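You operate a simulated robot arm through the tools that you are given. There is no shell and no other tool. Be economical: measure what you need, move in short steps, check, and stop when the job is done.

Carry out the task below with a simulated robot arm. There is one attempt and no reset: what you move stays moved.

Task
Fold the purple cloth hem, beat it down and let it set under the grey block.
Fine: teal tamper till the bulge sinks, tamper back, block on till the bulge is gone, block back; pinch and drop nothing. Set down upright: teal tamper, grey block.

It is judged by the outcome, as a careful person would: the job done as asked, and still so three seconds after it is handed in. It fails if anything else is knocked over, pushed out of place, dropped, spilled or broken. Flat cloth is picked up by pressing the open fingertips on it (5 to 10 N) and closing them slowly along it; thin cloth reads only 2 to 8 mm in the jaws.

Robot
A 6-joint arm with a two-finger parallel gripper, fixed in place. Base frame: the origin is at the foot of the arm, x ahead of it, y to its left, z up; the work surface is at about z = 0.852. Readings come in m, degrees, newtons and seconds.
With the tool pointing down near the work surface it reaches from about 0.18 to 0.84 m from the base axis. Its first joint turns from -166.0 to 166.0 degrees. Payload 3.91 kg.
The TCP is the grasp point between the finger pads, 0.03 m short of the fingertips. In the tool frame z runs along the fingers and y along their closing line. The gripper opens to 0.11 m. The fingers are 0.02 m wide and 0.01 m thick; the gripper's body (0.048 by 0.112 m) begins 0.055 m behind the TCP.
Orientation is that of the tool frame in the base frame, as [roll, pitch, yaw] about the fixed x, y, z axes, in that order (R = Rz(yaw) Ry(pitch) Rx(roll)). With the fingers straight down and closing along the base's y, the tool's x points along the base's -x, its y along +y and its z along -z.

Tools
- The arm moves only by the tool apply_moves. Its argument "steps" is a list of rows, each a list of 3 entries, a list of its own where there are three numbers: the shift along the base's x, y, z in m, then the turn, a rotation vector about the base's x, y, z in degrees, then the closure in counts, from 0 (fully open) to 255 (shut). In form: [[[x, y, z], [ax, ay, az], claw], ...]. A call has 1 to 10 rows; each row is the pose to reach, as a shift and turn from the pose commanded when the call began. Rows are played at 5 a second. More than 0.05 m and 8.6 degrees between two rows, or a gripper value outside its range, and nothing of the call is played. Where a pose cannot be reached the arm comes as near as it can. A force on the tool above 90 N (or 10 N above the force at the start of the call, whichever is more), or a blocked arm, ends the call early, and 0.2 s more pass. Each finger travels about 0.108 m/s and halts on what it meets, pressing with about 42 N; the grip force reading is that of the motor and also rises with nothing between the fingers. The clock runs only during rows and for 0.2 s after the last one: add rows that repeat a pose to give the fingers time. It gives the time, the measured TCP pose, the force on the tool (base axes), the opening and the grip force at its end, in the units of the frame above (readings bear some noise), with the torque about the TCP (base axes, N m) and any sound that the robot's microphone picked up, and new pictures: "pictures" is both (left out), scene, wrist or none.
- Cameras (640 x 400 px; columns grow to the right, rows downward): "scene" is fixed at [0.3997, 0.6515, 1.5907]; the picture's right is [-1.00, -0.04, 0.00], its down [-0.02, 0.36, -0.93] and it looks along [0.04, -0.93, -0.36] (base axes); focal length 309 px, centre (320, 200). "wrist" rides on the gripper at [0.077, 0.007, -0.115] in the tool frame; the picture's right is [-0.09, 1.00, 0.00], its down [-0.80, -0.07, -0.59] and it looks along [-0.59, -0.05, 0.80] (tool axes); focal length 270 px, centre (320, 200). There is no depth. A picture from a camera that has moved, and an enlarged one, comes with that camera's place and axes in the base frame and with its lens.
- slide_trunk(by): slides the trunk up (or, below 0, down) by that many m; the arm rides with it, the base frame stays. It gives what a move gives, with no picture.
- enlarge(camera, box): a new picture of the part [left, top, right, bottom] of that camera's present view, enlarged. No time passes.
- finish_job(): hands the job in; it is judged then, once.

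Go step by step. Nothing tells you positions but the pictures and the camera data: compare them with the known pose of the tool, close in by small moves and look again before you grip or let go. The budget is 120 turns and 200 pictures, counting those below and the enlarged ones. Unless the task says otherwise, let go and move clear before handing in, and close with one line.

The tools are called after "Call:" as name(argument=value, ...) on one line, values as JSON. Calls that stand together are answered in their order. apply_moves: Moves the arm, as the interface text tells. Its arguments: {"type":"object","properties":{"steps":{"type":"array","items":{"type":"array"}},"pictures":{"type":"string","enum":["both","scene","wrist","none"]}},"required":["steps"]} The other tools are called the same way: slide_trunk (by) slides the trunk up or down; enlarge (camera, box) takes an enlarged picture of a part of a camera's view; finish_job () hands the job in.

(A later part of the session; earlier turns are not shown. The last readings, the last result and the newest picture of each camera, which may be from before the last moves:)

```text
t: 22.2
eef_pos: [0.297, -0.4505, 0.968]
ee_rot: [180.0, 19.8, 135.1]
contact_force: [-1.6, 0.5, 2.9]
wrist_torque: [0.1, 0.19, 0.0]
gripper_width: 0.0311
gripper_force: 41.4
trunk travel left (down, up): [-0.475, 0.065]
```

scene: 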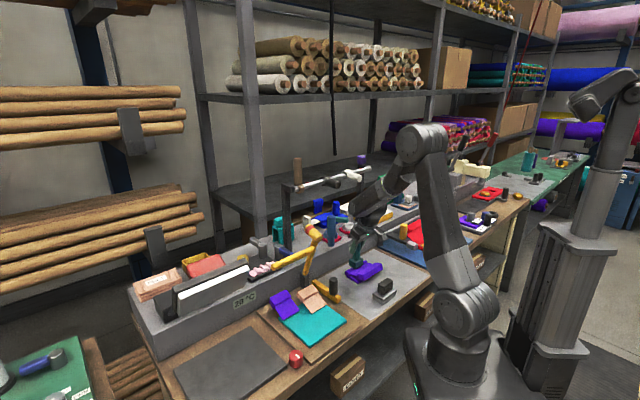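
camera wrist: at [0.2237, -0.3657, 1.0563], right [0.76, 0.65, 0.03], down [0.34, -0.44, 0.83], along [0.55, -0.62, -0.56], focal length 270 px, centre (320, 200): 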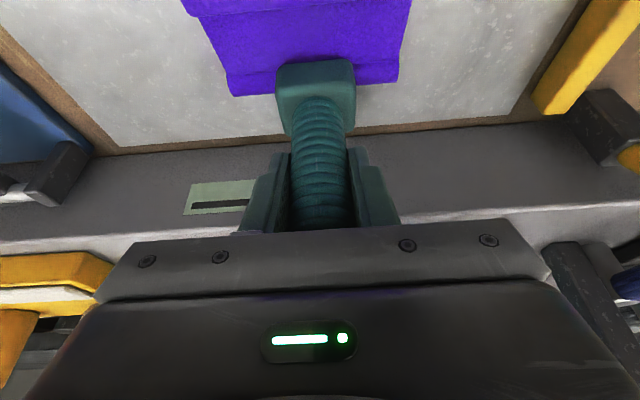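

It touches at TCP z ≈ 0.968. Now I give a series of short, moderate blows.

Call:
apply_moves(steps=[[[0, 0, 0.025], [0, 0, 0], 255], [[0, 0, -0.003], [0, 0, 0], 255], [[0, 0, 0.025], [0, 0, 0], 255], [[0, 0, -0.003], [0, 0, 0], 255], [[0, 0, 0.025], [0, 0, 0], 255], [[0, 0, -0.004], [0, 0, 0], 255]])

Call:
enlarge(camera="scene", box=[330, 220, 410, 280])

```text
t: 23.6
eef_pos: [0.2954, -0.4495, 0.964]
ee_rot: [-179.8, 20.4, 135.0]
contact_force: [3.4, -3.0, 22.8]
wrist_torque: [0.06, 0.07, -0.03]
gripper_width: 0.0308
gripper_force: 42.2
trunk travel left (down, up): [-0.475, 0.065]
camera wrist: at [0.2228, -0.3651, 1.0461], right [0.76, 0.65, 0.03], down [0.34, -0.43, 0.84], along [0.55, -0.63, -0.55], focal length 270 px, centre (320, 200)
```

scene: 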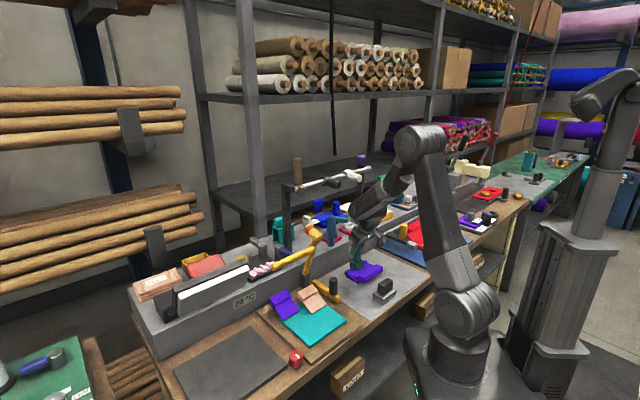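
wrist: 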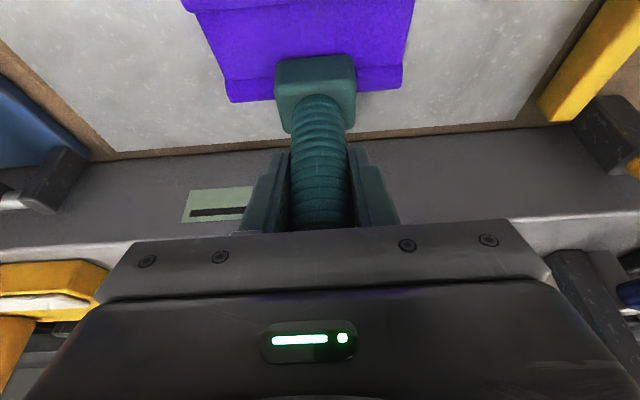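

```text
6.67 times, centred on (370, 250) of scene
camera zoom: at [0.3997, 0.6515, 1.5907], right [-1.0, -0.04, 0.0], down [-0.02, 0.36, -0.93], along [0.04, -0.93, -0.36], focal length 2058 px, centre (-13, -133)
```

zoom: 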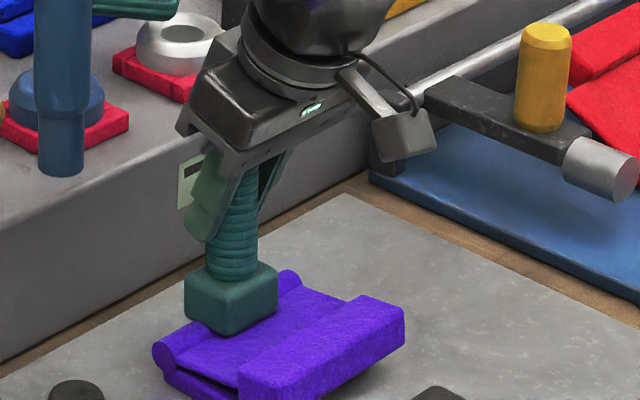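

The bulge has barely changed. I repeat with somewhat firmer blows.

Call:
apply_moves(steps=[[[0, 0, 0.035], [0, 0, 0], 255], [[0, 0, -0.004], [0, 0, 0], 255], [[0, 0, 0.035], [0, 0, 0], 255], [[0, 0, -0.005], [0, 0, 0], 255], [[0, 0, 0.035], [0, 0, 0], 255], [[0, 0, -0.006], [0, 0, 0], 255], [[0, 0, 0.035], [0, 0, 0], 255], [[0, 0, -0.006], [0, 0, 0], 255]], pictures="none")

Call:
enlarge(camera="scene", box=[330, 220, 410, 280])

```text
t: 25.4
eef_pos: [0.2965, -0.45, 0.9613]
ee_rot: [-179.8, 20.4, 135.1]
contact_force: [5.4, -2.0, 18.8]
wrist_torque: [-0.01, -0.58, -0.1]
gripper_width: 0.0312
gripper_force: 41.9
trunk travel left (down, up): [-0.475, 0.065]
```

```text
6.67 times, centred on (370, 250) of scene
camera zoom: at [0.3997, 0.6515, 1.5907], right [-1.0, -0.04, 0.0], down [-0.02, 0.36, -0.93], along [0.04, -0.93, -0.36], focal length 2058 px, centre (-13, -133)
```

zoom: 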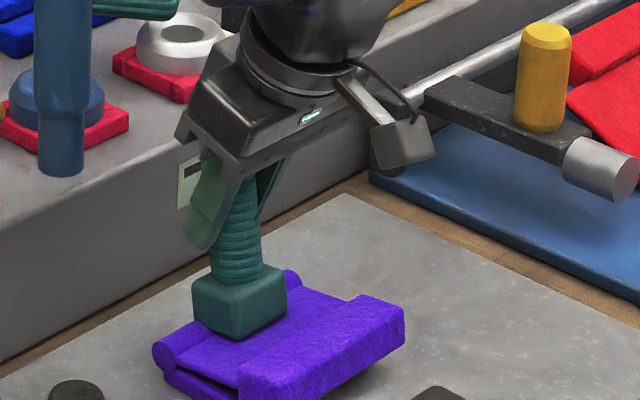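

The tamper seems to be pivoting slightly in the grip. I lift a little and inspect.

Call:
apply_moves(steps=[[[0, 0, 0.03], [0, 0, 0], 255], [[0, 0, 0.06], [0, 0, 0], 255], [[0, 0, 0.06], [0, 0, 0], 255]])

Call:
enlarge(camera="scene", box=[330, 210, 410, 280])

Call:
enlarge(camera="wrist", box=[180, 0, 460, 175])

```text
t: 26.2
eef_pos: [0.2968, -0.4502, 1.0158]
ee_rot: [180.0, 19.7, 135.0]
contact_force: [0.6, 0.1, -1.0]
wrist_torque: [0.01, 0.04, 0.0]
gripper_width: 0.0308
gripper_force: 42.0
trunk travel left (down, up): [-0.475, 0.065]
camera wrist: at [0.2227, -0.3668, 1.0983], right [0.76, 0.65, 0.03], down [0.34, -0.44, 0.83], along [0.55, -0.62, -0.56], focal length 270 px, centre (320, 200)
```

scene: 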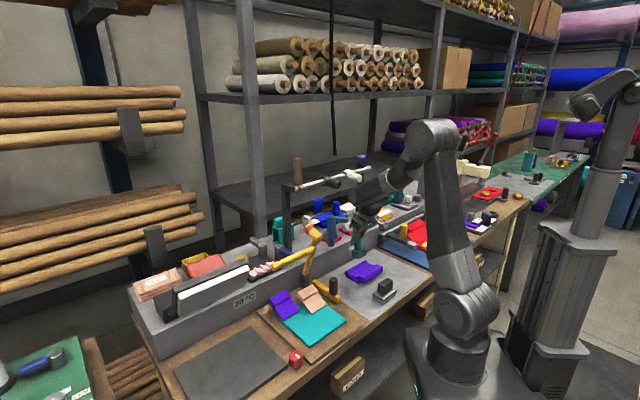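
wrist: 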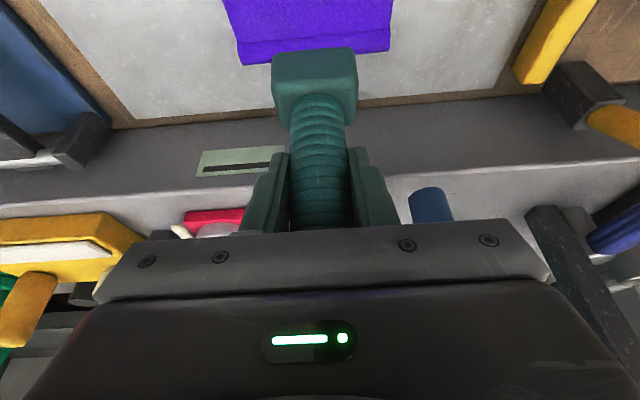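

```text
5.71 times, centred on (370, 245) of scene
camera zoom: at [0.3997, 0.6515, 1.5907], right [-1.0, -0.04, 0.0], down [-0.02, 0.36, -0.93], along [0.04, -0.93, -0.36], focal length 1764 px, centre (34, -57)
```

zoom: 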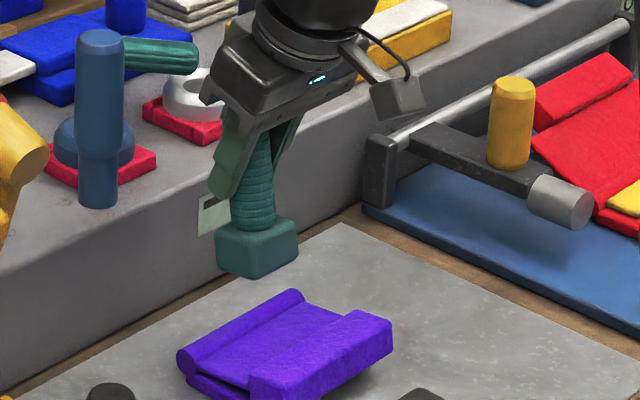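

```text
2.29 times, centred on (320, 88) of wrist
camera zoom: at [0.2227, -0.3668, 1.0983], right [0.76, 0.65, 0.03], down [0.34, -0.44, 0.83], along [0.55, -0.62, -0.56], focal length 618 px, centre (320, 457)
```

zoom: 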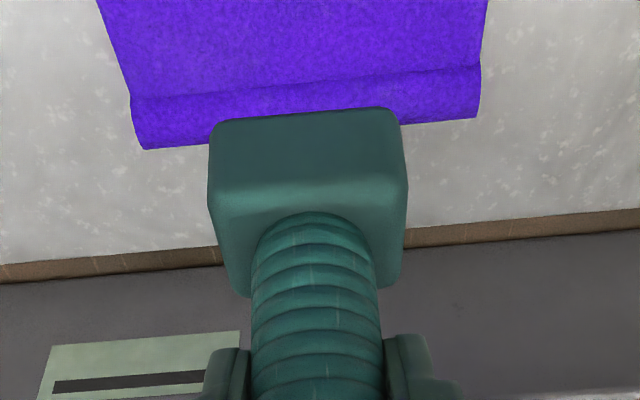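

I compare the bulge with the earlier view at the same zoom.

Call:
enlarge(camera="scene", box=[330, 230, 410, 280])

```text
8.00 times, centred on (370, 255) of scene
camera zoom: at [0.3997, 0.6515, 1.5907], right [-1.0, -0.04, 0.0], down [-0.02, 0.36, -0.93], along [0.04, -0.93, -0.36], focal length 2470 px, centre (-80, -240)
```

zoom: 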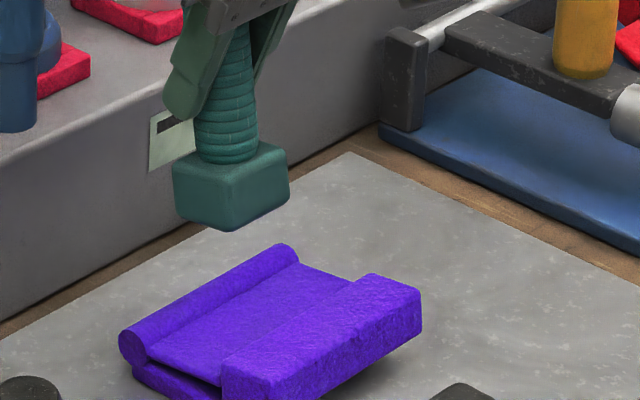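

The blows only pushed the flap lower; the bulge itself is unchanged, the hem bar still hangs above the board, and the tamper has tipped about 7°. I'll straighten it by tilting the tool, then press the hem bar down first.

Call:
apply_moves(steps=[[[-0.018, 0.018, 0], [-5, -5, 0], 255], [[-0.036, 0.036, 0], [-5, -5, 0], 255], [[-0.052, 0.052, 0], [-5, -5, 0], 255], [[-0.052, 0.052, -0.02], [-5, -5, 0], 255], [[-0.052, 0.052, -0.02], [-5, -5, 0], 255]])

Call:
enlarge(camera="scene", box=[330, 210, 426, 280])

```text
t: 27.4
eef_pos: [0.2467, -0.399, 0.9968]
ee_rot: [-180.0, 26.9, 135.0]
contact_force: [0.6, -0.9, -0.3]
wrist_torque: [0.01, 0.01, 0.01]
gripper_width: 0.0307
gripper_force: 42.2
trunk travel left (down, up): [-0.475, 0.065]
camera wrist: at [0.1655, -0.3092, 1.0638], right [0.76, 0.65, 0.04], down [0.27, -0.36, 0.89], along [0.59, -0.67, -0.45], focal length 270 px, centre (320, 200)
```

scene: 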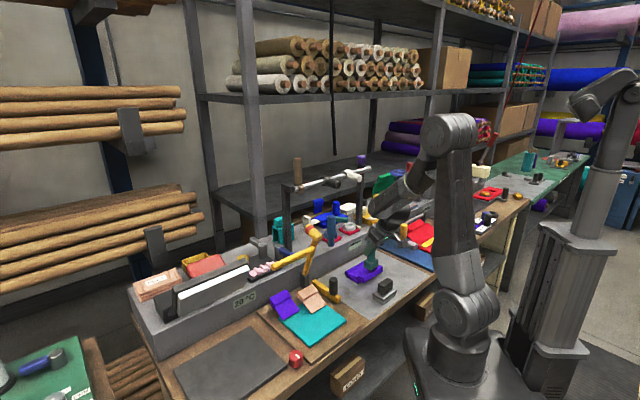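
wrist: 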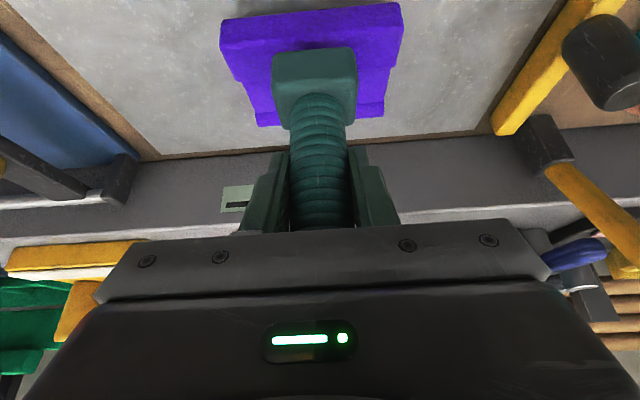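

```text
5.71 times, centred on (378, 245) of scene
camera zoom: at [0.3997, 0.6515, 1.5907], right [-1.0, -0.04, 0.0], down [-0.02, 0.36, -0.93], along [0.04, -0.93, -0.36], focal length 1764 px, centre (-11, -57)
```

zoom: 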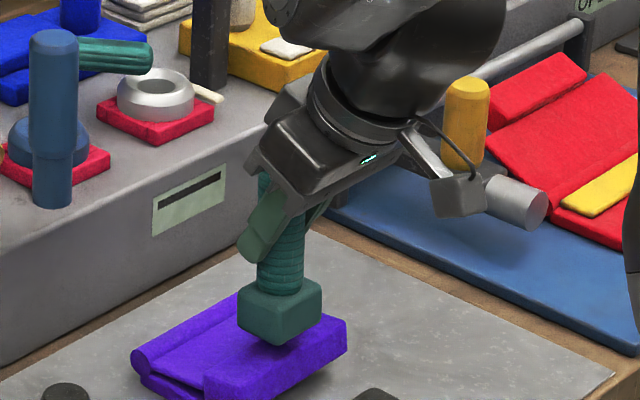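

The tamper is upright again, above the hem bar. I lower it to press the bar down gently.

Call:
apply_moves(steps=[[[-0.004, 0.004, -0.006], [0, 0, 0], 255], [[-0.004, 0.004, -0.012], [0, 0, 0], 255], [[-0.004, 0.004, -0.018], [0, 0, 0], 255], [[-0.004, 0.004, -0.024], [0, 0, 0], 255], [[-0.004, 0.004, -0.024], [0, 0, 0], 255]])

Call:
enlarge(camera="scene", box=[330, 220, 410, 280])

```text
t: 28.6
eef_pos: [0.2405, -0.3932, 0.9764]
ee_rot: [-179.8, 27.4, 135.1]
contact_force: [-5.4, 7.8, 49.2]
wrist_torque: [0.66, -0.2, 0.05]
gripper_width: 0.0305
gripper_force: 42.0
trunk travel left (down, up): [-0.475, 0.065]
camera wrist: at [0.1597, -0.3021, 1.0421], right [0.76, 0.65, 0.04], down [0.26, -0.36, 0.9], along [0.6, -0.67, -0.44], focal length 270 px, centre (320, 200)
```

scene: 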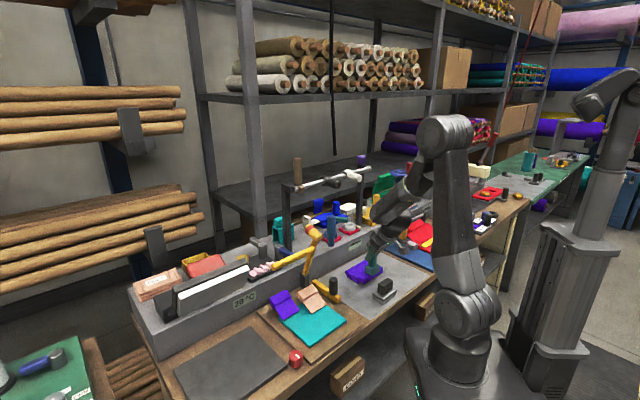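
wrist: 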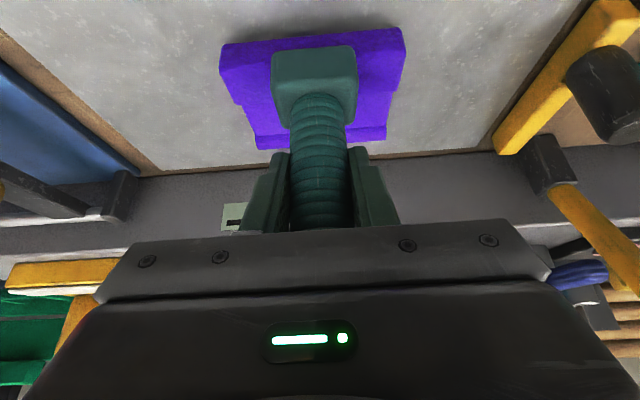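

```text
6.67 times, centred on (370, 250) of scene
camera zoom: at [0.3997, 0.6515, 1.5907], right [-1.0, -0.04, 0.0], down [-0.02, 0.36, -0.93], along [0.04, -0.93, -0.36], focal length 2058 px, centre (-13, -133)
```

zoom: 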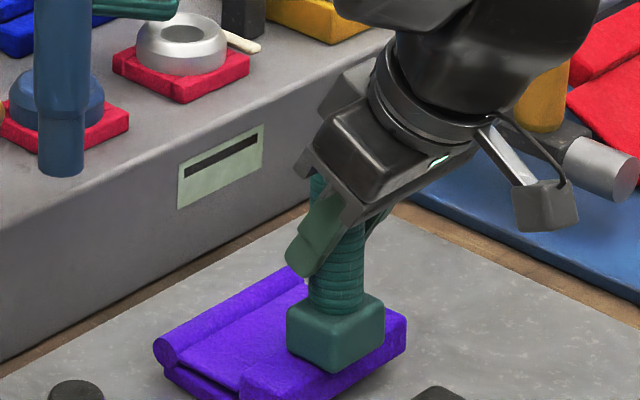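

The bar is firmly down now (49 N, hard stop). I lift off and return over the bulge.

Call:
apply_moves(steps=[[[0, 0, 0.02], [0, 0, 0], 255], [[0, 0, 0.045], [0, 0, 0], 255], [[0.02, -0.02, 0.045], [0, 0, 0], 255], [[0.04, -0.04, 0.045], [0, 0, 0], 255], [[0.056, -0.056, 0.045], [0, 0, 0], 255], [[0.056, -0.056, 0.035], [0, 0, 0], 255], [[0.056, -0.056, 0.035], [0, 0, 0], 255]])

Call:
enlarge(camera="scene", box=[330, 220, 410, 280])

Call:
enlarge(camera="wrist", box=[180, 0, 460, 175])

```text
t: 30.2
eef_pos: [0.2978, -0.4514, 1.0085]
ee_rot: [-179.9, 26.8, 135.1]
contact_force: [0.2, 0.6, -1.4]
wrist_torque: [-0.05, -0.01, 0.0]
gripper_width: 0.0305
gripper_force: 42.0
trunk travel left (down, up): [-0.475, 0.065]
camera wrist: at [0.217, -0.3615, 1.0756], right [0.76, 0.65, 0.04], down [0.27, -0.36, 0.89], along [0.59, -0.67, -0.45], focal length 270 px, centre (320, 200)
```

scene: 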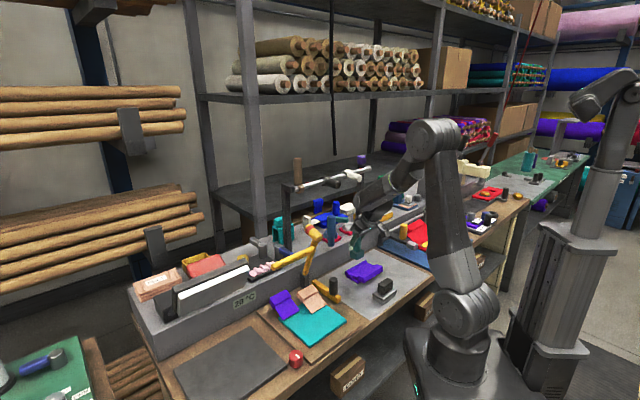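
wrist: 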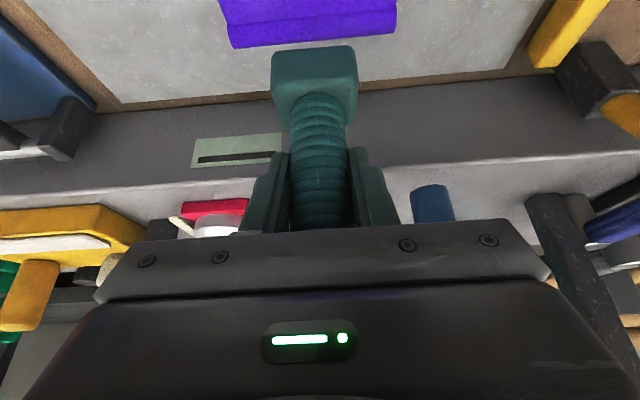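

```text
6.67 times, centred on (370, 250) of scene
camera zoom: at [0.3997, 0.6515, 1.5907], right [-1.0, -0.04, 0.0], down [-0.02, 0.36, -0.93], along [0.04, -0.93, -0.36], focal length 2058 px, centre (-13, -133)
```

zoom: 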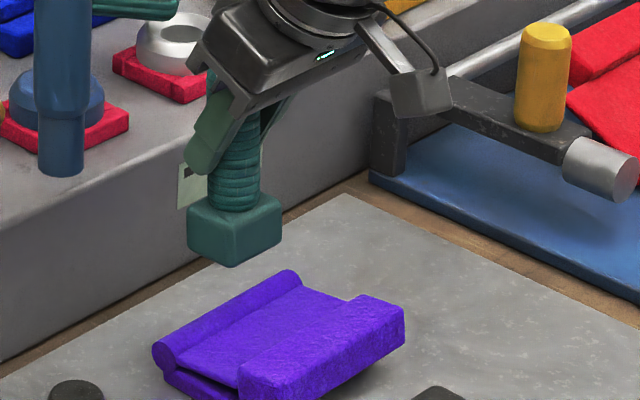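

```text
2.29 times, centred on (320, 88) of wrist
camera zoom: at [0.217, -0.3615, 1.0756], right [0.76, 0.65, 0.04], down [0.27, -0.36, 0.89], along [0.59, -0.67, -0.45], focal length 618 px, centre (320, 457)
```

zoom: 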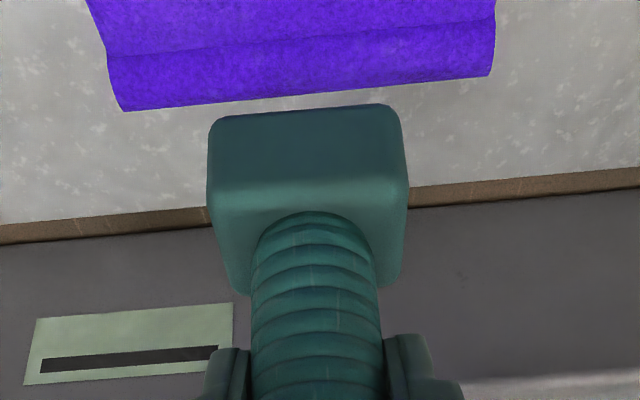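

The flap lies flat and the tamper is upright above the bulge. I strike again, now with the fold held down by the bar.

Call:
apply_moves(steps=[[[0, 0, -0.02], [0, 0, 0], 255], [[0, 0, -0.03], [0, 0, 0], 255], [[0, 0, -0.035], [0, 0, 0], 255], [[0, 0, -0.039], [0, 0, 0], 255], [[0, 0, -0.043], [0, 0, 0], 255]], pictures="none")

Call:
enlarge(camera="scene", box=[330, 220, 410, 280])

```text
t: 31.4
eef_pos: [0.2959, -0.4518, 0.964]
ee_rot: [180.0, 27.0, 135.1]
contact_force: [-0.5, 0.2, -1.4]
wrist_torque: [0.01, -0.03, 0.0]
gripper_width: 0.0312
gripper_force: 42.4
trunk travel left (down, up): [-0.475, 0.065]
```

```text
6.67 times, centred on (370, 250) of scene
camera zoom: at [0.3997, 0.6515, 1.5907], right [-1.0, -0.04, 0.0], down [-0.02, 0.36, -0.93], along [0.04, -0.93, -0.36], focal length 2058 px, centre (-13, -133)
```

zoom: 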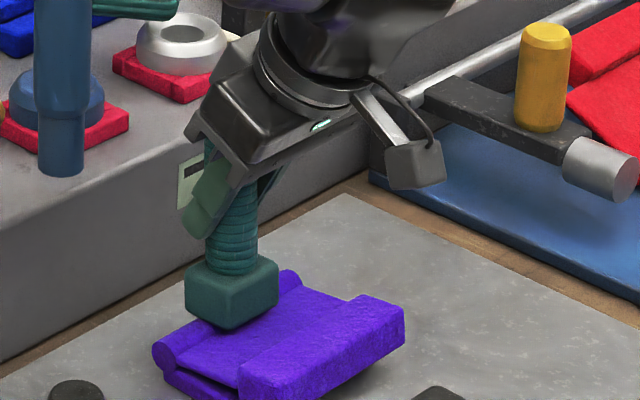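

Call:
apply_moves(steps=[[[0, 0, -0.004], [0, 0, 0], 255], [[0, 0, -0.007], [0, 0, 0], 255], [[0, 0, -0.01], [0, 0, 0], 255], [[0, 0, -0.01], [0, 0, 0], 255]], pictures="none")

Call:
enlarge(camera="scene", box=[330, 220, 410, 280])

```text
t: 32.4
eef_pos: [0.2976, -0.4513, 0.958]
ee_rot: [-179.8, 27.5, 135.2]
contact_force: [5.6, -1.7, 45.2]
wrist_torque: [0.85, 0.04, -0.02]
gripper_width: 0.031
gripper_force: 42.0
trunk travel left (down, up): [-0.475, 0.065]
```

```text
6.67 times, centred on (370, 250) of scene
camera zoom: at [0.3997, 0.6515, 1.5907], right [-1.0, -0.04, 0.0], down [-0.02, 0.36, -0.93], along [0.04, -0.93, -0.36], focal length 2058 px, centre (-13, -133)
```

zoom: 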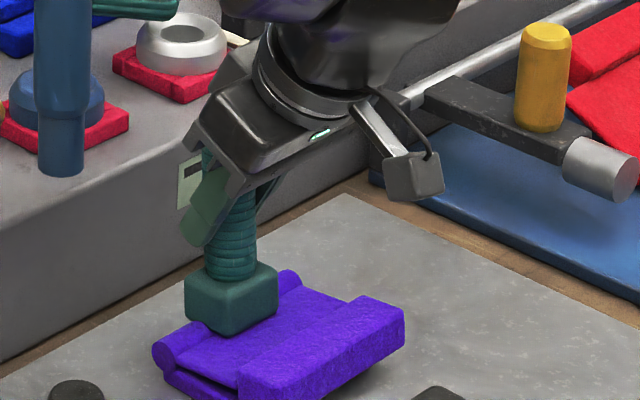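

Firm contact now at z 0.958. I give a series of blows here.

Call:
apply_moves(steps=[[[0, 0, 0.035], [0, 0, 0], 255], [[0, 0, 0.0], [0, 0, 0], 255], [[0, 0, 0.035], [0, 0, 0], 255], [[0, 0, 0.0], [0, 0, 0], 255], [[0, 0, 0.035], [0, 0, 0], 255], [[0, 0, 0.0], [0, 0, 0], 255], [[0, 0, 0.035], [0, 0, 0], 255], [[0, 0, 0.0], [0, 0, 0], 255], [[0, 0, 0.04], [0, 0, 0], 255], [[0, 0, 0.06], [0, 0, 0], 255]])

Call:
enlarge(camera="scene", box=[330, 230, 410, 280])

```text
t: 34.6
eef_pos: [0.2991, -0.4514, 1.0139]
ee_rot: [179.9, 26.9, 134.9]
contact_force: [0.2, 0.1, -0.2]
wrist_torque: [-0.01, -0.03, -0.03]
gripper_width: 0.031
gripper_force: 42.1
trunk travel left (down, up): [-0.475, 0.065]
camera wrist: at [0.2178, -0.3604, 1.0818], right [0.76, 0.65, 0.04], down [0.27, -0.37, 0.89], along [0.59, -0.67, -0.45], focal length 270 px, centre (320, 200)
```

scene: 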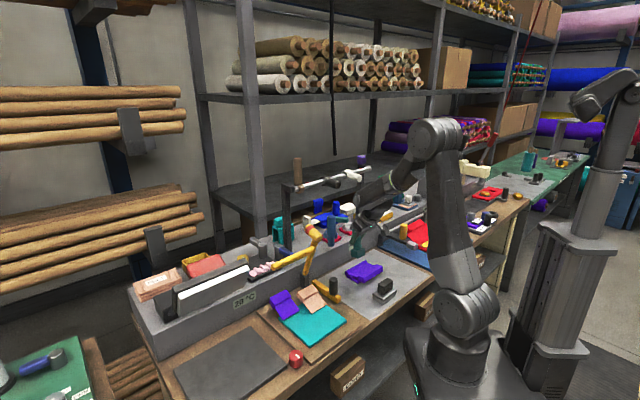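
wrist: 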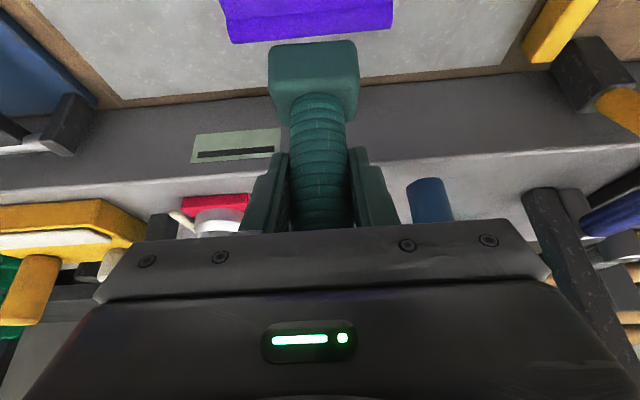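

```text
8.00 times, centred on (370, 255) of scene
camera zoom: at [0.3997, 0.6515, 1.5907], right [-1.0, -0.04, 0.0], down [-0.02, 0.36, -0.93], along [0.04, -0.93, -0.36], focal length 2470 px, centre (-80, -240)
```

zoom: 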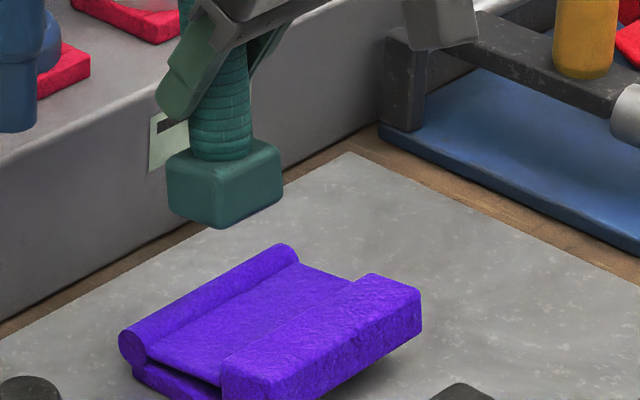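

The bulge still looks the same; the blows may have been too quick to land. I look closely before the next set.

Call:
enlarge(camera="scene", box=[340, 252, 380, 277])

Call:
enlarge(camera="wrist", box=[210, 0, 410, 125])

```text
16.00 times, centred on (360, 264) of scene
camera zoom: at [0.3997, 0.6515, 1.5907], right [-1.0, -0.04, 0.0], down [-0.02, 0.36, -0.93], along [0.04, -0.93, -0.36], focal length 4940 px, centre (-320, -832)
```

zoom: 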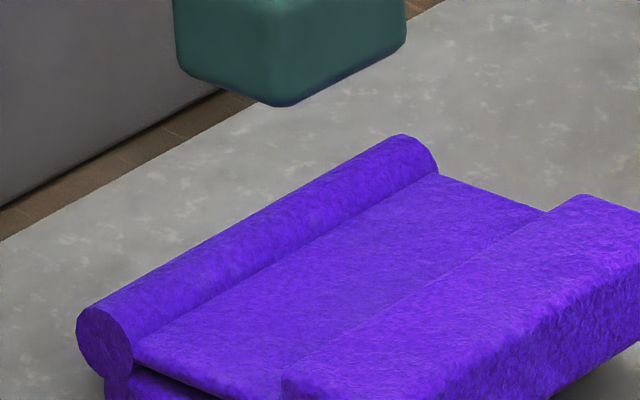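

```text
3.20 times, centred on (310, 62) of wrist
camera zoom: at [0.2178, -0.3604, 1.0818], right [0.76, 0.65, 0.04], down [0.27, -0.37, 0.89], along [0.59, -0.67, -0.45], focal length 865 px, centre (352, 640)
```

zoom: 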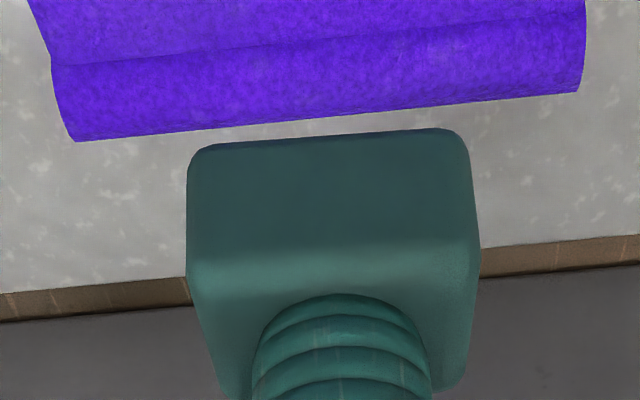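

The cylinder-shaped bulge stands clear of the flap. I straighten the tamper again, centre it, and let each blow land and dwell.

Call:
apply_moves(steps=[[[-0.003, 0.003, 0], [-3.5, -3.5, 0], 255], [[-0.003, 0.003, -0.03], [-3.5, -3.5, 0], 255], [[-0.003, 0.003, -0.061], [-3.5, -3.5, 0], 255], [[-0.003, 0.003, -0.061], [-3.5, -3.5, 0], 255], [[-0.003, 0.003, -0.03], [-3.5, -3.5, 0], 255], [[-0.003, 0.003, -0.062], [-3.5, -3.5, 0], 255], [[-0.003, 0.003, -0.062], [-3.5, -3.5, 0], 255], [[-0.003, 0.003, -0.03], [-3.5, -3.5, 0], 255], [[-0.003, 0.003, -0.062], [-3.5, -3.5, 0], 255], [[-0.003, 0.003, -0.062], [-3.5, -3.5, 0], 255]], pictures="none")

Call:
enlarge(camera="scene", box=[330, 230, 410, 280])

```text
t: 36.8
eef_pos: [0.2958, -0.4496, 0.9553]
ee_rot: [-179.7, 32.1, 135.0]
contact_force: [4.6, 0.1, 20.2]
wrist_torque: [0.03, -0.55, -0.03]
gripper_width: 0.0311
gripper_force: 41.9
trunk travel left (down, up): [-0.475, 0.065]
```

```text
8.00 times, centred on (370, 255) of scene
camera zoom: at [0.3997, 0.6515, 1.5907], right [-1.0, -0.04, 0.0], down [-0.02, 0.36, -0.93], along [0.04, -0.93, -0.36], focal length 2470 px, centre (-80, -240)
```

zoom: 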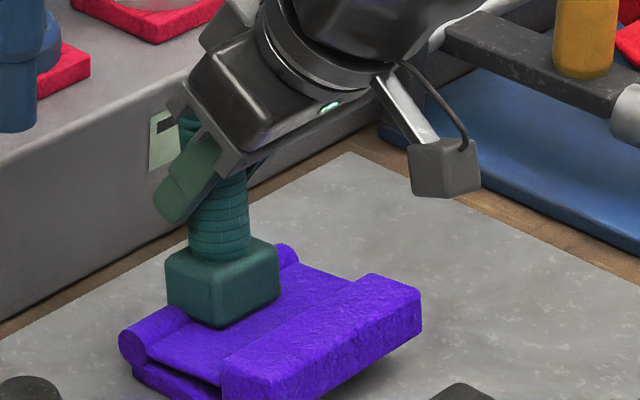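

I lift and look at both the bulge and how the tamper sits in the grip.

Call:
apply_moves(steps=[[[0, 0, 0.03], [0, 0, 0], 255], [[0, 0, 0.06], [0, 0, 0], 255], [[-0.02, 0.02, 0.08], [0, 0, 0], 255], [[-0.02, 0.02, 0.08], [0, 0, 0], 255]])

Call:
enlarge(camera="scene", box=[340, 252, 380, 277])

Call:
enlarge(camera="scene", box=[340, 200, 420, 250])

```text
t: 37.8
eef_pos: [0.274, -0.43, 1.0327]
ee_rot: [-180.0, 31.8, 135.1]
contact_force: [0.8, 0.6, -1.8]
wrist_torque: [0.05, 0.0, -0.02]
gripper_width: 0.031
gripper_force: 41.6
trunk travel left (down, up): [-0.475, 0.065]
camera wrist: at [0.1895, -0.3342, 1.0896], right [0.76, 0.65, 0.05], down [0.21, -0.31, 0.93], along [0.62, -0.69, -0.37], focal length 270 px, centre (320, 200)
```

scene: 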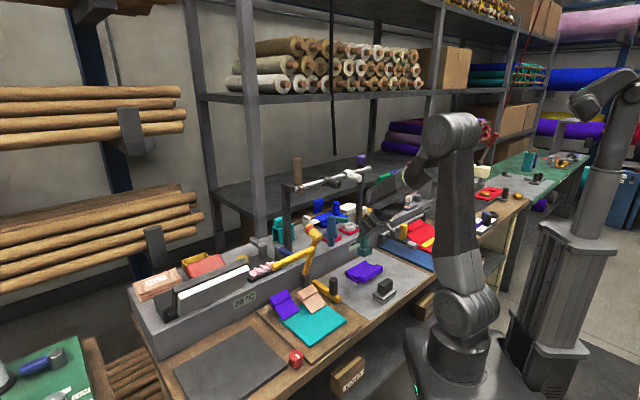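
wrist: 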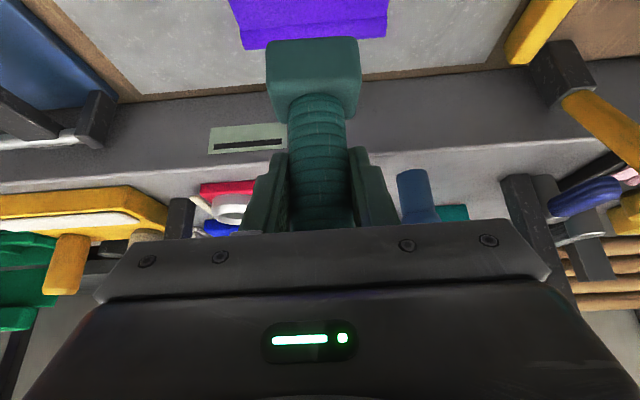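

```text
16.00 times, centred on (360, 264) of scene
camera zoom: at [0.3997, 0.6515, 1.5907], right [-1.0, -0.04, 0.0], down [-0.02, 0.36, -0.93], along [0.04, -0.93, -0.36], focal length 4940 px, centre (-320, -832)
```

zoom: 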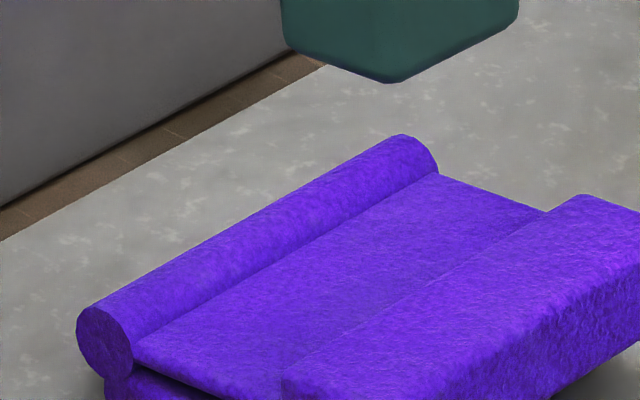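

```text
8.00 times, centred on (380, 225) of scene
camera zoom: at [0.3997, 0.6515, 1.5907], right [-1.0, -0.04, 0.0], down [-0.02, 0.36, -0.93], along [0.04, -0.93, -0.36], focal length 2470 px, centre (-160, 0)
```

zoom: 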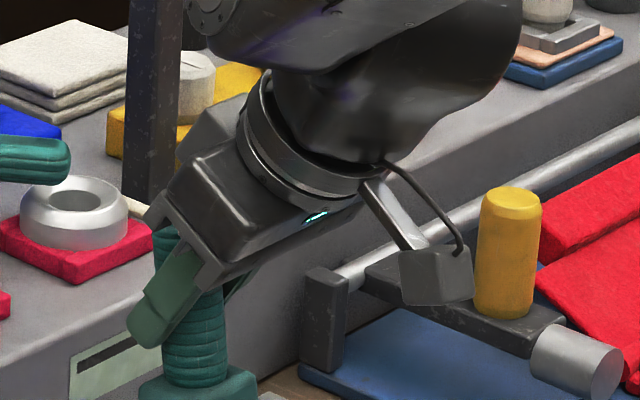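

The bulge is unchanged: under load the tamper just slides up through the fingers. I'll set it back at its spot and re-grip it with the tool vertical and the palm against the handle top, so that blows are solid.

Call:
apply_moves(steps=[[[-0.03, -0.006, 0], [0, 0, 0], 255], [[-0.065, -0.012, 0], [0, 0, 0], 255], [[-0.1, -0.02, 0], [0, 0, 0], 255], [[-0.135, -0.028, 0], [0, 0, 0], 255], [[-0.165, -0.034, -0.01], [0, 0, 0], 255], [[-0.18, -0.036, -0.03], [0, 0, 0], 255], [[-0.18, -0.036, -0.06], [0, 0, 0], 255], [[-0.18, -0.036, -0.08], [0, 0, 0], 255], [[-0.18, -0.036, -0.08], [0, 0, 0], 255]])

Call:
enlarge(camera="scene", box=[360, 220, 440, 280])

```text
t: 39.8
eef_pos: [0.0936, -0.4649, 0.9519]
ee_rot: [180.0, 31.8, 135.1]
contact_force: [0.2, 0.1, -0.9]
wrist_torque: [0.01, -0.01, -0.01]
gripper_width: 0.0309
gripper_force: 42.3
trunk travel left (down, up): [-0.475, 0.065]
camera wrist: at [0.0097, -0.3705, 1.0089], right [0.76, 0.65, 0.05], down [0.21, -0.31, 0.93], along [0.62, -0.69, -0.37], focal length 270 px, centre (320, 200)
```

scene: 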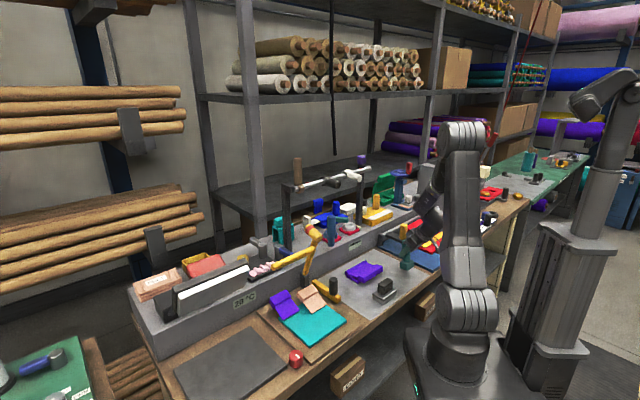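
wrist: 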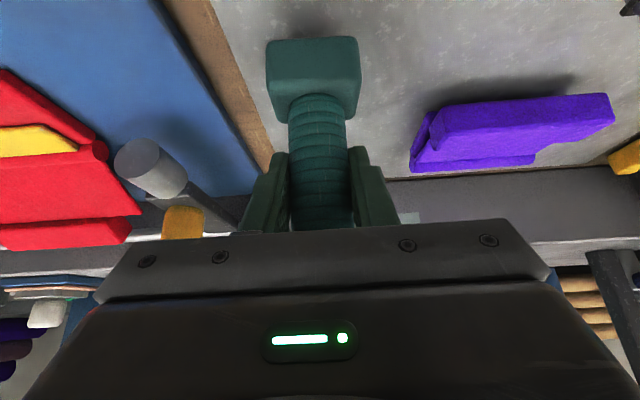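

```text
6.67 times, centred on (400, 250) of scene
camera zoom: at [0.3997, 0.6515, 1.5907], right [-1.0, -0.04, 0.0], down [-0.02, 0.36, -0.93], along [0.04, -0.93, -0.36], focal length 2058 px, centre (-213, -133)
```

zoom: 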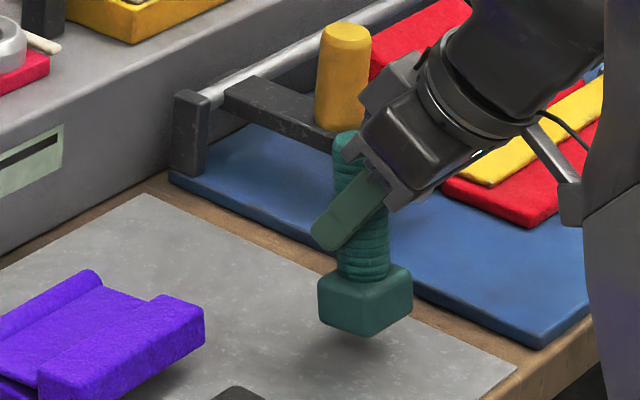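

The tamper leans about 12° in the grip. I tilt the tool to stand it upright, then lower it to the board.

Call:
apply_moves(steps=[[[0, 0, 0], [-3.5, -3.5, 0], 255], [[0, 0, 0], [-7, -7, 0], 255], [[0, 0, -0.006], [-7.5, -7.5, 0], 255], [[0, 0, -0.012], [-7.5, -7.5, 0], 255], [[0, 0, -0.012], [-7.5, -7.5, 0], 255]])

Call:
enlarge(camera="scene", box=[360, 220, 440, 280])

```text
t: 41.0
eef_pos: [0.0945, -0.4638, 0.94]
ee_rot: [-179.8, 42.4, 135.0]
contact_force: [0.2, -0.3, -0.8]
wrist_torque: [0.03, -0.01, 0.0]
gripper_width: 0.0308
gripper_force: 42.0
trunk travel left (down, up): [-0.475, 0.065]
camera wrist: at [0.0038, -0.3636, 0.9734], right [0.75, 0.66, 0.06], down [0.09, -0.18, 0.98], along [0.66, -0.73, -0.19], focal length 270 px, centre (320, 200)
```

scene: 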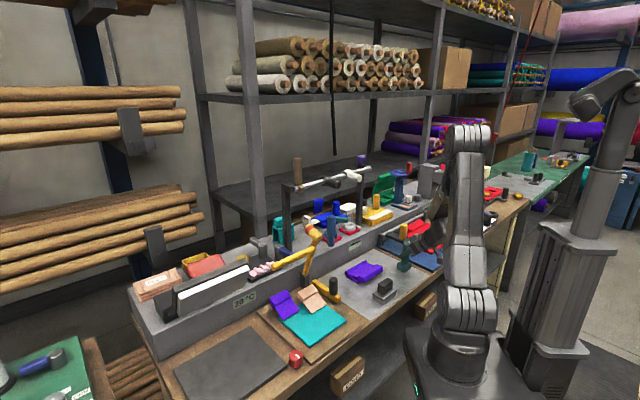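
wrist: 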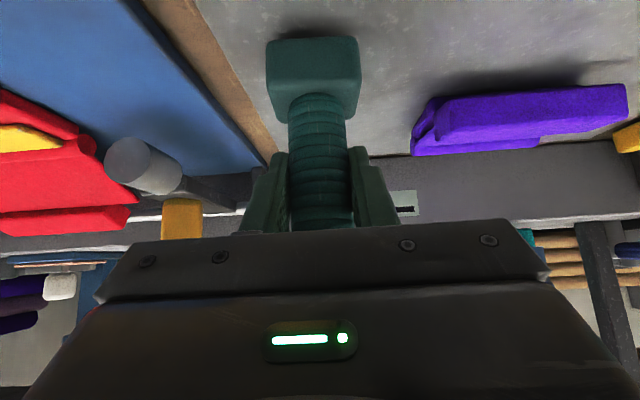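

```text
6.67 times, centred on (400, 250) of scene
camera zoom: at [0.3997, 0.6515, 1.5907], right [-1.0, -0.04, 0.0], down [-0.02, 0.36, -0.93], along [0.04, -0.93, -0.36], focal length 2058 px, centre (-213, -133)
```

zoom: 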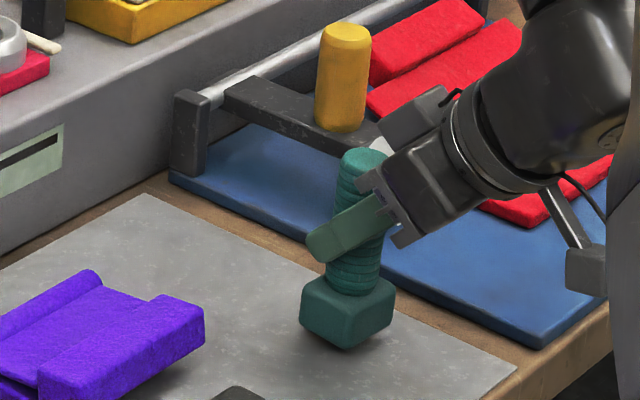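

It is upright again. I lower gently until it touches.

Call:
apply_moves(steps=[[[0, 0, -0.003], [0, 0, 0], 255], [[0, 0, -0.006], [0, 0, 0], 255], [[0, 0, -0.008], [0, 0, 0], 255]], pictures="none")

```text
t: 41.8
eef_pos: [0.0931, -0.4628, 0.9326]
ee_rot: [180.0, 42.4, 135.0]
contact_force: [-0.2, -0.6, -0.6]
wrist_torque: [0.01, 0.03, -0.02]
gripper_width: 0.0307
gripper_force: 41.9
trunk travel left (down, up): [-0.475, 0.065]
```

Call:
apply_moves(steps=[[[0, 0, -0.002], [0, 0, 0], 255], [[0, 0, -0.004], [0, 0, 0], 255], [[0, 0, -0.005], [0, 0, 0], 255]], pictures="none")

Call:
enlarge(camera="scene", box=[360, 220, 440, 280])

```text
t: 42.6
eef_pos: [0.0933, -0.4631, 0.9324]
ee_rot: [-179.6, 43.0, 135.3]
contact_force: [1.2, -6.1, 52.9]
wrist_torque: [0.5, -0.11, 0.05]
gripper_width: 0.0308
gripper_force: 41.8
trunk travel left (down, up): [-0.475, 0.065]
```

```text
6.67 times, centred on (400, 250) of scene
camera zoom: at [0.3997, 0.6515, 1.5907], right [-1.0, -0.04, 0.0], down [-0.02, 0.36, -0.93], along [0.04, -0.93, -0.36], focal length 2058 px, centre (-213, -133)
```

zoom: 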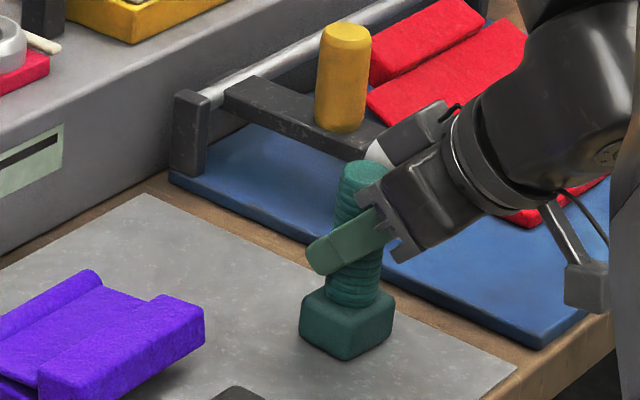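

The tamper stands firmly on its spot. I relieve the load, open, and retreat along the tool axis.

Call:
apply_moves(steps=[[[0, 0, 0.004], [0, 0, 0], 255], [[0, 0, 0.004], [0, 0, 0], 160], [[0, 0, 0.004], [0, 0, 0], 100], [[0, 0, 0.004], [0, 0, 0], 50], [[-0.015, 0.015, 0.026], [0, 0, 0], 50], [[-0.03, 0.03, 0.05], [0, 0, 0], 50], [[-0.045, 0.045, 0.08], [0, 0, 0], 50], [[-0.045, 0.045, 0.12], [0, 0, 0], 50]])

Call:
enlarge(camera="scene", box=[360, 220, 440, 280])

```text
t: 44.4
eef_pos: [0.0501, -0.4169, 1.0465]
ee_rot: [-179.9, 42.3, 135.2]
contact_force: [0.2, 0.5, -0.1]
wrist_torque: [-0.01, 0.01, 0.0]
gripper_width: 0.0883
gripper_force: 0.0
trunk travel left (down, up): [-0.475, 0.065]
camera wrist: at [-0.0397, -0.3168, 1.0792], right [0.75, 0.66, 0.06], down [0.09, -0.18, 0.98], along [0.66, -0.73, -0.19], focal length 270 px, centre (320, 200)
```

scene: 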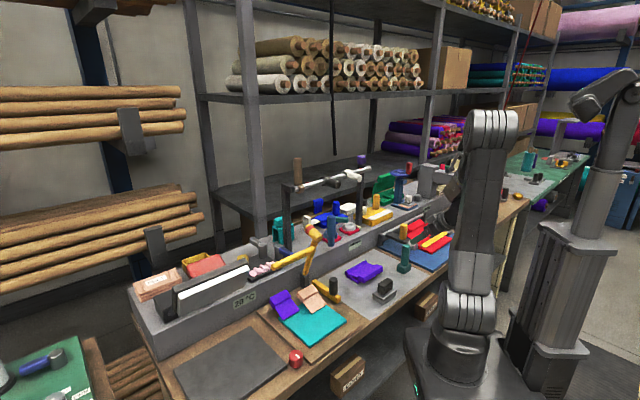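
wrist: 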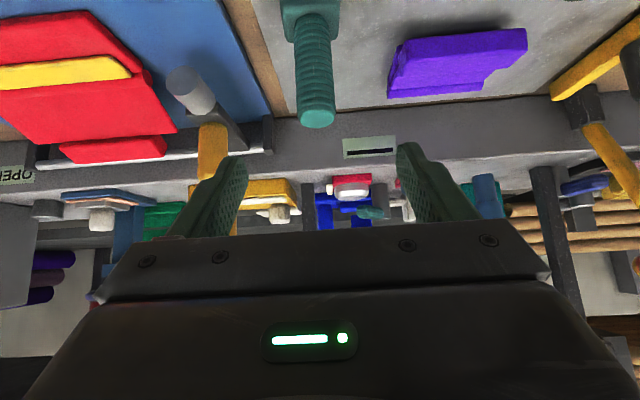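

```text
6.67 times, centred on (400, 250) of scene
camera zoom: at [0.3997, 0.6515, 1.5907], right [-1.0, -0.04, 0.0], down [-0.02, 0.36, -0.93], along [0.04, -0.93, -0.36], focal length 2058 px, centre (-213, -133)
```

zoom: 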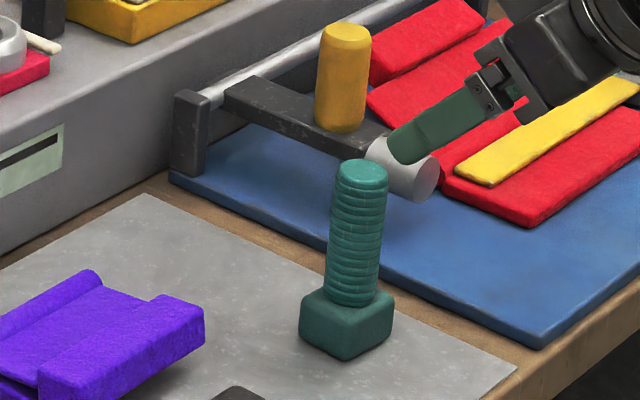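

The tamper stands upright at its place. I bring the tool vertical above it.

Call:
apply_moves(steps=[[[0, 0, 0.02], [5, 5, 0], 50], [[0.01, -0.01, 0.03], [10, 10, 0], 50], [[0.02, -0.02, 0.03], [15, 15, 0], 50], [[0.03, -0.03, 0.03], [20, 20, 0], 50], [[0.04, -0.04, 0.03], [25, 25, 0], 50], [[0.0455, -0.0485, 0.03], [30, 30, 0], 50], [[0.0455, -0.0485, 0.0], [30, 30, 0], 50], [[0.0455, -0.0485, 0.0], [30, 30, 0], 50]])

Call:
enlarge(camera="scene", box=[360, 200, 440, 280])

```text
t: 46.2
eef_pos: [0.0956, -0.4671, 1.0464]
ee_rot: [-180.0, 0.0, 135.1]
contact_force: [-0.9, -0.2, -0.1]
wrist_torque: [-0.03, 0.01, -0.03]
gripper_width: 0.0883
gripper_force: 0.0
trunk travel left (down, up): [-0.475, 0.065]
camera wrist: at [0.0455, -0.407, 1.1616], right [0.77, 0.64, 0.0], down [0.52, -0.62, 0.59], along [0.38, -0.46, -0.8], focal length 270 px, centre (320, 200)
```

scene: 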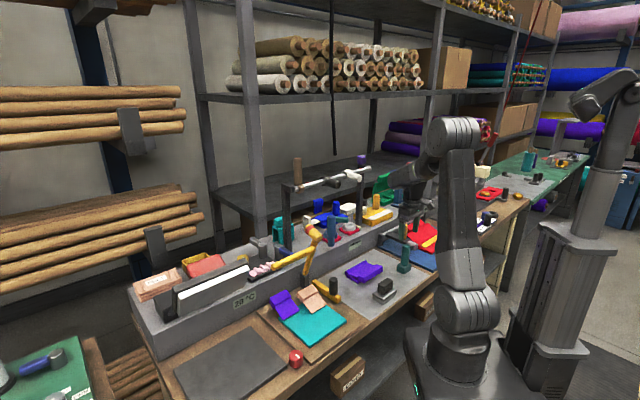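
wrist: 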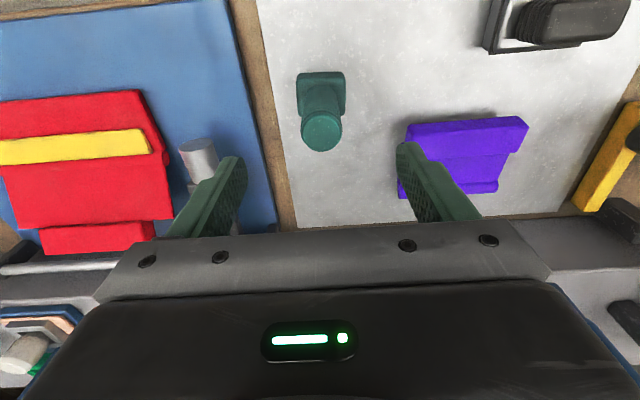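

```text
5.00 times, centred on (400, 240) of scene
camera zoom: at [0.3997, 0.6515, 1.5907], right [-1.0, -0.04, 0.0], down [-0.02, 0.36, -0.93], along [0.04, -0.93, -0.36], focal length 1544 px, centre (-80, 0)
```

zoom: 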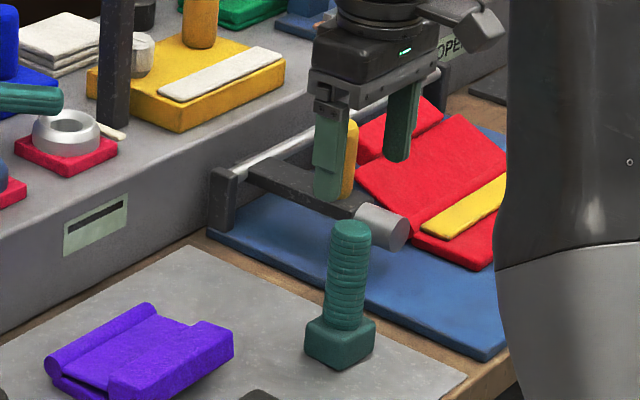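

Well centred. I descend with the tool vertical.

Call:
apply_moves(steps=[[[0.0015, -0.0015, -0.04], [0, 0, 0], 50], [[0.0015, -0.0015, -0.08], [0, 0, 0], 50], [[0.0015, -0.0015, -0.11], [0, 0, 0], 50], [[0.0015, -0.0015, -0.12], [0, 0, 0], 50], [[0.0015, -0.0015, -0.123], [0, 0, 0], 50]])

Call:
enlarge(camera="scene", box=[360, 220, 440, 280])

```text
t: 47.4
eef_pos: [0.0958, -0.4676, 0.9241]
ee_rot: [-180.0, 0.0, 135.1]
contact_force: [-0.1, 0.6, -0.1]
wrist_torque: [-0.04, 0.0, 0.03]
gripper_width: 0.0885
gripper_force: 0.1
trunk travel left (down, up): [-0.475, 0.065]
camera wrist: at [0.0461, -0.4091, 1.0393], right [0.77, 0.64, 0.0], down [0.52, -0.62, 0.59], along [0.38, -0.46, -0.8], focal length 270 px, centre (320, 200)
```

scene: 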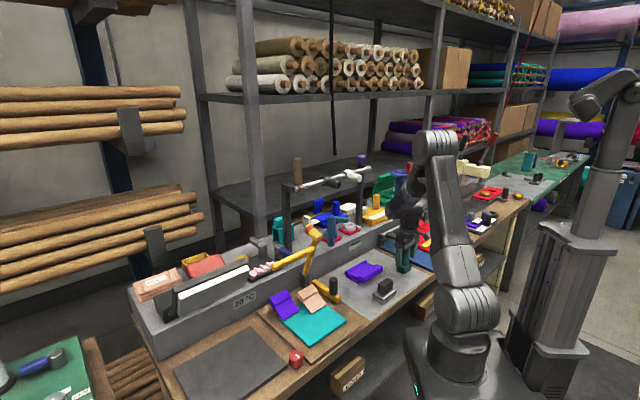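
wrist: 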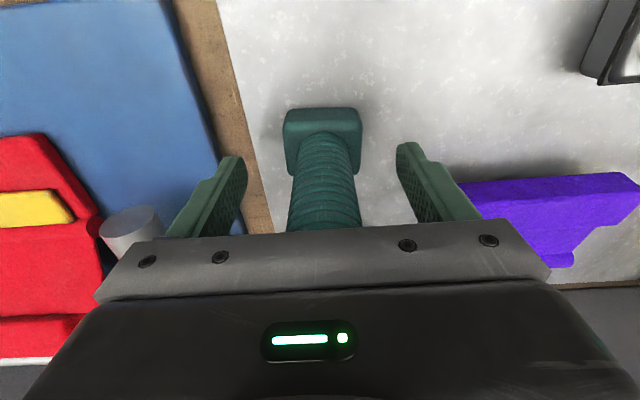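

```text
6.67 times, centred on (400, 250) of scene
camera zoom: at [0.3997, 0.6515, 1.5907], right [-1.0, -0.04, 0.0], down [-0.02, 0.36, -0.93], along [0.04, -0.93, -0.36], focal length 2058 px, centre (-213, -133)
```

zoom: 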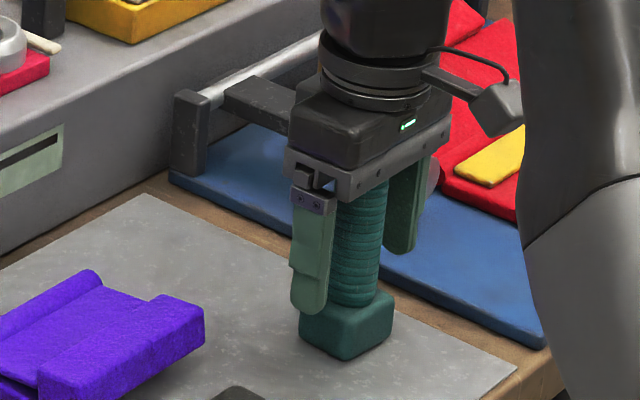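

I lower a bit more to find the palm contact, then close.

Call:
apply_moves(steps=[[[0, 0, -0.003], [0, 0, 0], 50], [[0, 0, -0.005], [0, 0, 0], 50], [[0, 0, -0.007], [0, 0, 0], 50]], pictures="none")

```text
t: 48.2
eef_pos: [0.0965, -0.4689, 0.9176]
ee_rot: [179.9, 0.0, 135.1]
contact_force: [-1.1, -0.5, 0.7]
wrist_torque: [0.0, 0.01, 0.02]
gripper_width: 0.0885
gripper_force: 0.1
trunk travel left (down, up): [-0.475, 0.065]
```

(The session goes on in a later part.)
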